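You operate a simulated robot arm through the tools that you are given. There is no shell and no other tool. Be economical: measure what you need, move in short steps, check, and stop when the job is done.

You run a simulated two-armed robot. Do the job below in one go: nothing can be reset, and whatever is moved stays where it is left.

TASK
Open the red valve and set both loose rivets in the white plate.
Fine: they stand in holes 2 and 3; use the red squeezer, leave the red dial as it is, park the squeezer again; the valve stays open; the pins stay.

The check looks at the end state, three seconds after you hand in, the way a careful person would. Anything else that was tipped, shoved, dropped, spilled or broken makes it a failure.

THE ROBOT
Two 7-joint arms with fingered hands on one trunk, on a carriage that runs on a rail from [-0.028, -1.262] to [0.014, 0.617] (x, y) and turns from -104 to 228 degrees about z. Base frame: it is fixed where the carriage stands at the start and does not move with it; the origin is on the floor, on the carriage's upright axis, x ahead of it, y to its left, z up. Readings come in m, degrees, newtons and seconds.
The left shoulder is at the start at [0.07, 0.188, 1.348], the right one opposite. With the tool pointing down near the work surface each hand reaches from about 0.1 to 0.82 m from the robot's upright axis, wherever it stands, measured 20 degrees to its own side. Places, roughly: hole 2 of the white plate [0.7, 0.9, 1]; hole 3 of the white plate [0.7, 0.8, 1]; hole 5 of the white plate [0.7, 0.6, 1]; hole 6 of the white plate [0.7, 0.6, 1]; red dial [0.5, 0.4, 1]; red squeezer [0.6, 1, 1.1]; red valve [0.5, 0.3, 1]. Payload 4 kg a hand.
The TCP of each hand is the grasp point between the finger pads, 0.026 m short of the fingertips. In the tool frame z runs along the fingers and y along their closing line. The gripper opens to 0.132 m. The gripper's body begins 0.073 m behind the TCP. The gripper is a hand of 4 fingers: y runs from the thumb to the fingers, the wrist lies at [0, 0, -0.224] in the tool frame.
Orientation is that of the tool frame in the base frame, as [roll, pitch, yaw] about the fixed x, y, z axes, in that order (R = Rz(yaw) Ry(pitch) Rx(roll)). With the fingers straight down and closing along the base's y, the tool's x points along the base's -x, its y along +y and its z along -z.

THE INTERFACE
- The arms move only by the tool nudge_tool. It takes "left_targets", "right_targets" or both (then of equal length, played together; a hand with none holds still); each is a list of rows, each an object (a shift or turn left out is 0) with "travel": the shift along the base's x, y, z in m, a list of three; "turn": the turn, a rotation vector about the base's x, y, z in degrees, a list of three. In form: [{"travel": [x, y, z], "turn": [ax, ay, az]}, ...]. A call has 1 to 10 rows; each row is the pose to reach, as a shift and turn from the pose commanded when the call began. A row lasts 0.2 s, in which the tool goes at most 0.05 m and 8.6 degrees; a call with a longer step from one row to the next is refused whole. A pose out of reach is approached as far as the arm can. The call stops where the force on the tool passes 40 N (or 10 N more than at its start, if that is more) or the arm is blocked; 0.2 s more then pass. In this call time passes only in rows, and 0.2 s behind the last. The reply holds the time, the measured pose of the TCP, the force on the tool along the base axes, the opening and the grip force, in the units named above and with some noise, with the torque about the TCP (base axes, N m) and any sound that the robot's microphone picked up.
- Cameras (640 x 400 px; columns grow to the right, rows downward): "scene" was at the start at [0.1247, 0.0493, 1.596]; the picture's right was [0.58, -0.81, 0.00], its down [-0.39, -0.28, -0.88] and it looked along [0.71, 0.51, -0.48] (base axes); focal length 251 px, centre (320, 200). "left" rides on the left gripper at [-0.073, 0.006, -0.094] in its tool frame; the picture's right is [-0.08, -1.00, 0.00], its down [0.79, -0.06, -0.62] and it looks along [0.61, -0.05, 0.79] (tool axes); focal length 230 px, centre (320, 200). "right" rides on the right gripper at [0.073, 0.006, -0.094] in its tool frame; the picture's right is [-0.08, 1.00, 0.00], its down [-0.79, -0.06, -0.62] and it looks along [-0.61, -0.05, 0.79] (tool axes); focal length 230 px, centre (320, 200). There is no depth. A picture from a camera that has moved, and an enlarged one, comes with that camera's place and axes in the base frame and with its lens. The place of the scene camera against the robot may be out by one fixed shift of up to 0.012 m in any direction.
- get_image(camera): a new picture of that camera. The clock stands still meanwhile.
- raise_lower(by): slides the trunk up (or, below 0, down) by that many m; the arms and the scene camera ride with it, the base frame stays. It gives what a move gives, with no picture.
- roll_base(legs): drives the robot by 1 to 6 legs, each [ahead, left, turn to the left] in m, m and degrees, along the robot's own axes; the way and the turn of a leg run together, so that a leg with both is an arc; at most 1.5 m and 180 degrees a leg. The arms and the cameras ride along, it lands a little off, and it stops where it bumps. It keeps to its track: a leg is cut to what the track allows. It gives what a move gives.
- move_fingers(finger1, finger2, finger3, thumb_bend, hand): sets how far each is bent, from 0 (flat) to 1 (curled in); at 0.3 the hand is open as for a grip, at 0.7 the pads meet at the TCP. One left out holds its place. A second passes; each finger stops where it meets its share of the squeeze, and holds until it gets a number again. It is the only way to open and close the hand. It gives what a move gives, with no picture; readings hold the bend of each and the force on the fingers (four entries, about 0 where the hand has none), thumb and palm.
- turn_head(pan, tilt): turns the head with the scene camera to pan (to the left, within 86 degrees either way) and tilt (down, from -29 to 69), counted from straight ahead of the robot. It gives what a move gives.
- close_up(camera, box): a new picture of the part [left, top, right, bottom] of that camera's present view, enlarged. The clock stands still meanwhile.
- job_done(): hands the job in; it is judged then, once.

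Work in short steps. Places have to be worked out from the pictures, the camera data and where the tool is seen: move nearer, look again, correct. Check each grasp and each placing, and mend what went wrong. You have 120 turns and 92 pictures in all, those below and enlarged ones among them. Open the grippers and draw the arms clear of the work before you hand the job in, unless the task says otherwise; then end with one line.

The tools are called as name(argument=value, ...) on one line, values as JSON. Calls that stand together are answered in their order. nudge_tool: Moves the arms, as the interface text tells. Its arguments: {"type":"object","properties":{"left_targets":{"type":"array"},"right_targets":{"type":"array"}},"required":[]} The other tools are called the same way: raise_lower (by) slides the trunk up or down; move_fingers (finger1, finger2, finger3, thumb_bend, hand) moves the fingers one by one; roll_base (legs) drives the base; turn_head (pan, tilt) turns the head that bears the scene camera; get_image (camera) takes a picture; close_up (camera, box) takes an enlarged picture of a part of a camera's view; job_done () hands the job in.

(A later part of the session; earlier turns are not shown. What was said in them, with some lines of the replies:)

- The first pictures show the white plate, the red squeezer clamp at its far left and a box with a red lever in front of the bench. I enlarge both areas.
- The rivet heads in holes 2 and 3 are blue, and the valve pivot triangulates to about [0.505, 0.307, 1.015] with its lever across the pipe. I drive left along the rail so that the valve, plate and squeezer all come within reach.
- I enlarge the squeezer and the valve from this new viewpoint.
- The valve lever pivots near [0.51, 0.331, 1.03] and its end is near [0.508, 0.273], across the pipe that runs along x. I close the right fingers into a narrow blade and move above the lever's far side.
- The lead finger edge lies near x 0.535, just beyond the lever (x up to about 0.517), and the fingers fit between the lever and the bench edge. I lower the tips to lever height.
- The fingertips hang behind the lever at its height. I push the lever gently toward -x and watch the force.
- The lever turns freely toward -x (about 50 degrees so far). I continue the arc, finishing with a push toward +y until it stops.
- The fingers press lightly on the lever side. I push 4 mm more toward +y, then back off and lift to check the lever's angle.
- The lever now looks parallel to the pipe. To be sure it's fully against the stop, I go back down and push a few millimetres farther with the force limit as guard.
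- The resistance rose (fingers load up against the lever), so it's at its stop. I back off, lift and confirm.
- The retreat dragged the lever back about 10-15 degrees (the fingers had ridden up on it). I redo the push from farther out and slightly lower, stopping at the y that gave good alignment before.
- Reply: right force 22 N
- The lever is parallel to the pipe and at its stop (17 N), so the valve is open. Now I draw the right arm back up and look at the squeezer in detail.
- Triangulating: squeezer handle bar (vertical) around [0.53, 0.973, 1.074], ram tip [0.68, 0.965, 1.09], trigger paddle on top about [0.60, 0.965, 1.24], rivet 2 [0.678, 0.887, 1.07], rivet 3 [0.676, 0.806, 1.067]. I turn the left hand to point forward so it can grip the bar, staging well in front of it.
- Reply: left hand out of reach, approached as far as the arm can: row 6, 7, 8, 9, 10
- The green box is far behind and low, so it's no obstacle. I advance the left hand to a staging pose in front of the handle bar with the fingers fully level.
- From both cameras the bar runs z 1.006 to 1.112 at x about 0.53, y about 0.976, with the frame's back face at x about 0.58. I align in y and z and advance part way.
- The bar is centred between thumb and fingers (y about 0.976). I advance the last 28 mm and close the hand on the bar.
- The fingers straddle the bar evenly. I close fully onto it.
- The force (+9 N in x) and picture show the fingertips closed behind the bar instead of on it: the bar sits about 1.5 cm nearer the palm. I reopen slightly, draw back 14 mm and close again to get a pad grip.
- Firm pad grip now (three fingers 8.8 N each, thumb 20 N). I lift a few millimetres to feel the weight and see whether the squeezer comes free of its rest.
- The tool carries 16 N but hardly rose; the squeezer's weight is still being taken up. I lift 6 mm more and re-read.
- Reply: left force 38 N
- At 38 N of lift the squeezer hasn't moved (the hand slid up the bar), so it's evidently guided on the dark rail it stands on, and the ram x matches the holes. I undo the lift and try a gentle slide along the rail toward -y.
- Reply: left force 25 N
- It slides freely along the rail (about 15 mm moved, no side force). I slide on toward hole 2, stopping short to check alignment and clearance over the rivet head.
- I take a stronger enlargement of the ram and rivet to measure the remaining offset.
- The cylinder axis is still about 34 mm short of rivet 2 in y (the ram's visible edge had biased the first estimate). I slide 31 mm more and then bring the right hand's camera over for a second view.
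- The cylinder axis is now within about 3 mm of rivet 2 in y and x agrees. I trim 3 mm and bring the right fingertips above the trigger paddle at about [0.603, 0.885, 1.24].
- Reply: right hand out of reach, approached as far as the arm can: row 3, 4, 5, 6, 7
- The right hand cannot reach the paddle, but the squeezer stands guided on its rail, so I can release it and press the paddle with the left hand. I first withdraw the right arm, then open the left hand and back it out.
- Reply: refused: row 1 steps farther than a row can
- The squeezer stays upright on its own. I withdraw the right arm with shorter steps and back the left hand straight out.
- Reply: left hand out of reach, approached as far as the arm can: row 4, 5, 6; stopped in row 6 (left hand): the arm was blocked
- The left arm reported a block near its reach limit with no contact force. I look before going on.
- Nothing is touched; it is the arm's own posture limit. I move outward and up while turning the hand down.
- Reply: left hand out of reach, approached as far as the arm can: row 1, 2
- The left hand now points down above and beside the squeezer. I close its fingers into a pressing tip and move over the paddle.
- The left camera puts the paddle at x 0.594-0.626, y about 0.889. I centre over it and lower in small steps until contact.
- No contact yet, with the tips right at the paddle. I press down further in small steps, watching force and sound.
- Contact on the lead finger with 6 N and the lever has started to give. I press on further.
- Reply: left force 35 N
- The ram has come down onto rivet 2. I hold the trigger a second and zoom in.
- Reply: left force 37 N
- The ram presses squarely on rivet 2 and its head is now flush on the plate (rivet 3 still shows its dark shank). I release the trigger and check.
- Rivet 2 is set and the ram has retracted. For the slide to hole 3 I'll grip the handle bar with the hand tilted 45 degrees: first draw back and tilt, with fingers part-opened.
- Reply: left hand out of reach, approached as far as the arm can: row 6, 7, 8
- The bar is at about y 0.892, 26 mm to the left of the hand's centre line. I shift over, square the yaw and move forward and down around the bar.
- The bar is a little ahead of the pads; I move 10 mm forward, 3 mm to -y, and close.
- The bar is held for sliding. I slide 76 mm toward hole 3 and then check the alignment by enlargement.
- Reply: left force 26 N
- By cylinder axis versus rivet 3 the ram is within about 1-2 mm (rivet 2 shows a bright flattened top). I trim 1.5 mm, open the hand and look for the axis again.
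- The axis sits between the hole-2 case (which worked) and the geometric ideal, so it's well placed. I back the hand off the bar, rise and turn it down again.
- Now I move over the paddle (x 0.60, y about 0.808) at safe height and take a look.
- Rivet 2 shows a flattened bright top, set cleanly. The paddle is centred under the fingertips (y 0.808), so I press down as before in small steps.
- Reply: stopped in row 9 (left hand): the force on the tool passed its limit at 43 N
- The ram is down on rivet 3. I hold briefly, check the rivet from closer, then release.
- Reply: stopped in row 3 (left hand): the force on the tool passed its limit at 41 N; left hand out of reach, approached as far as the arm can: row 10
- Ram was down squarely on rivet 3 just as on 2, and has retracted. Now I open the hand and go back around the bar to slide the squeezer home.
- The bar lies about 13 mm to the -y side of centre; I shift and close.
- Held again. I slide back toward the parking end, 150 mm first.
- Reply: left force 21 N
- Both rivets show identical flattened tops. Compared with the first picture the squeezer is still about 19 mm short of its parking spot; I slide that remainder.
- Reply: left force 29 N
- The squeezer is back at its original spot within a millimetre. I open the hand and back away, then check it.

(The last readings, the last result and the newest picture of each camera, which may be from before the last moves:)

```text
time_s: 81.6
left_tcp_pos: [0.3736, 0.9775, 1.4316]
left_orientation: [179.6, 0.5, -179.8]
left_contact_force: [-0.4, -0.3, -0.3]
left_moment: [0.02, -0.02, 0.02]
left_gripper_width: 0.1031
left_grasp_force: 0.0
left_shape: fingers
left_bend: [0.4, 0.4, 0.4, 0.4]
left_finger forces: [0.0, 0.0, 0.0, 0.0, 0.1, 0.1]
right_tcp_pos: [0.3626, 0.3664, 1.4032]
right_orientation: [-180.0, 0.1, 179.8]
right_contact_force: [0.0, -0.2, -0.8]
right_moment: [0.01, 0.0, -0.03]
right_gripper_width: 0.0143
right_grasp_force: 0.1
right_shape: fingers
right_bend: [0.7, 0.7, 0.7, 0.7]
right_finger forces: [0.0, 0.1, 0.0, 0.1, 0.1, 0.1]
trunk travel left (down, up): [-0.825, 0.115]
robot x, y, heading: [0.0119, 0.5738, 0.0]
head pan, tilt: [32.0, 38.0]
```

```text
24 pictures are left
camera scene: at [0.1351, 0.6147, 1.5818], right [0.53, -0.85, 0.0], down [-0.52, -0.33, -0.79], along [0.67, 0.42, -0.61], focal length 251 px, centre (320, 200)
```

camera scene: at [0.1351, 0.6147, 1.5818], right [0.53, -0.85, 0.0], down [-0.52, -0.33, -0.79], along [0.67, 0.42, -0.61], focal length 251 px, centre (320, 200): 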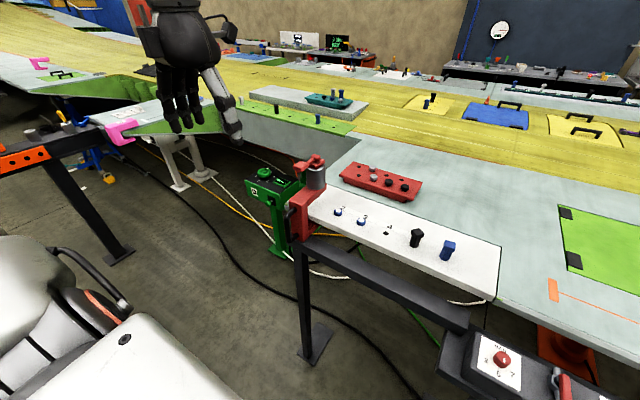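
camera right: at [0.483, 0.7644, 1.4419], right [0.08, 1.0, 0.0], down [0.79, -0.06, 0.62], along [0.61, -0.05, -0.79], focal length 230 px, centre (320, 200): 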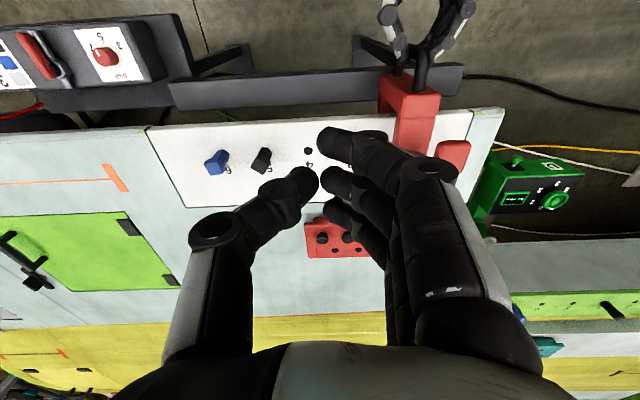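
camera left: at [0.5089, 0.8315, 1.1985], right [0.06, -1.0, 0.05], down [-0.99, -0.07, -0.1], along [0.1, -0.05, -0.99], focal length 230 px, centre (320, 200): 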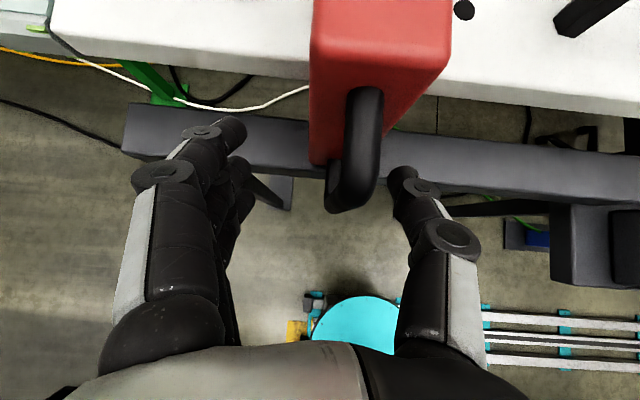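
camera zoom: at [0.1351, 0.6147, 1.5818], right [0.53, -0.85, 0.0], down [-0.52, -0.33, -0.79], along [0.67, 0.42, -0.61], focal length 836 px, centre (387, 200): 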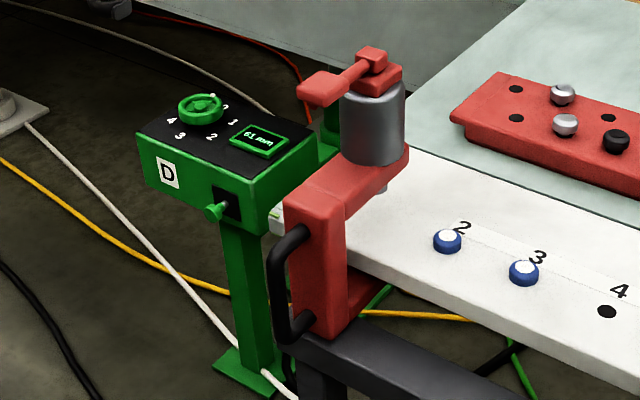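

The squeezer stands exactly as at the start. I open the right hand and make final checks on the valve, dial and rivets.

move_fingers(hand="right", finger1=0.3, finger2=0.3, finger3=0.3, thumb_bend=0.3)

close_up(camera="scene", box=[325, 195, 385, 235])

turn_head(pan=-10, tilt=42)

close_up(camera="scene", box=[320, 200, 460, 310])

```text
time_s: 82.6
left_tcp_pos: [0.3761, 0.9805, 1.4299]
left_orientation: [179.7, 0.7, -179.8]
left_contact_force: [0.2, 0.7, -0.5]
left_moment: [0.01, -0.01, 0.0]
left_gripper_width: 0.1031
left_grasp_force: 0.1
left_shape: fingers
left_bend: [0.4, 0.4, 0.4, 0.4]
left_finger forces: [0.0, 0.0, 0.0, 0.0, 0.0, 0.0]
right_tcp_pos: [0.3657, 0.3661, 1.4035]
right_orientation: [179.9, 0.1, 179.9]
right_contact_force: [-1.0, -0.1, -1.1]
right_moment: [-0.04, 0.0, 0.01]
right_gripper_width: 0.1356
right_grasp_force: 0.0
right_shape: fingers
right_bend: [0.3, 0.3, 0.3, 0.3]
right_finger forces: [0.1, 0.1, 0.1, 0.0, 0.1, 0.0]
trunk travel left (down, up): [-0.825, 0.115]
robot x, y, heading: [0.0097, 0.5712, 0.0]
head pan, tilt: [32.0, 38.0]
```

```text
10.00 times, centred on (355, 215) of scene
camera zoom: at [0.1372, 0.6157, 1.5817], right [0.53, -0.85, 0.0], down [-0.52, -0.33, -0.79], along [0.67, 0.42, -0.62], focal length 2508 px, centre (-30, 50)
```

zoom: 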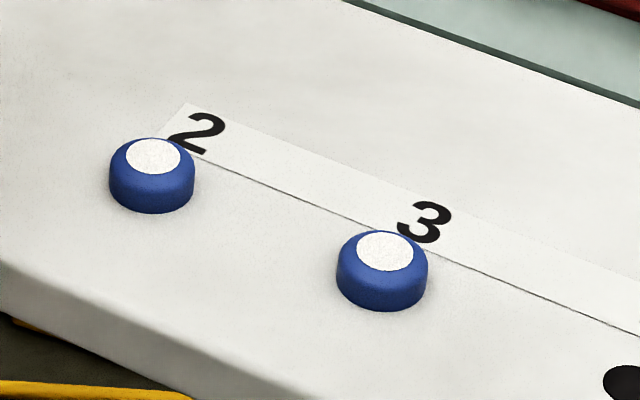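

```text
time_s: 83.7
left_tcp_pos: [0.3758, 0.9805, 1.4295]
left_orientation: [179.6, 0.7, -179.7]
left_contact_force: [0.2, 0.5, -0.7]
left_moment: [-0.02, -0.01, -0.01]
left_gripper_width: 0.1033
left_grasp_force: 0.0
left_shape: fingers
left_bend: [0.4, 0.4, 0.4, 0.4]
left_finger forces: [0.0, 0.1, 0.0, 0.1, 0.1, 0.1]
right_tcp_pos: [0.3641, 0.3663, 1.4033]
right_orientation: [179.9, 0.0, 180.0]
right_contact_force: [-0.5, 0.6, -0.2]
right_moment: [0.01, 0.01, 0.0]
right_gripper_width: 0.1358
right_grasp_force: 0.1
right_shape: fingers
right_bend: [0.3, 0.3, 0.3, 0.3]
right_finger forces: [0.1, 0.1, 0.0, 0.0, 0.1, 0.1]
trunk travel left (down, up): [-0.825, 0.115]
robot x, y, heading: [0.0114, 0.5731, -0.0]
head pan, tilt: [-10.0, 42.0]
```

```text
3.64 times, centred on (390, 255) of scene
camera zoom: at [0.1459, 0.5554, 1.5758], right [-0.17, -0.98, 0.0], down [-0.66, 0.12, -0.74], along [0.73, -0.13, -0.67], focal length 912 px, centre (66, 0)
```

zoom: 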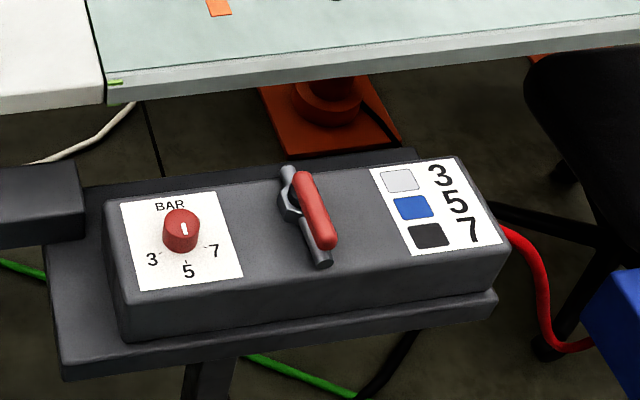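

Both rivets sit flush with matching flat tops, the valve lever lies along its pipe, and the dial is as it was. The pins and the parked squeezer look right and both hands are open and clear, so I hand in.

job_done()

```text
The job is handed in.
```

The red valve is open, both loose rivets in holes 2 and 3 are set, and the red squeezer is back in its parking spot; the dial and the pins were left untouched.
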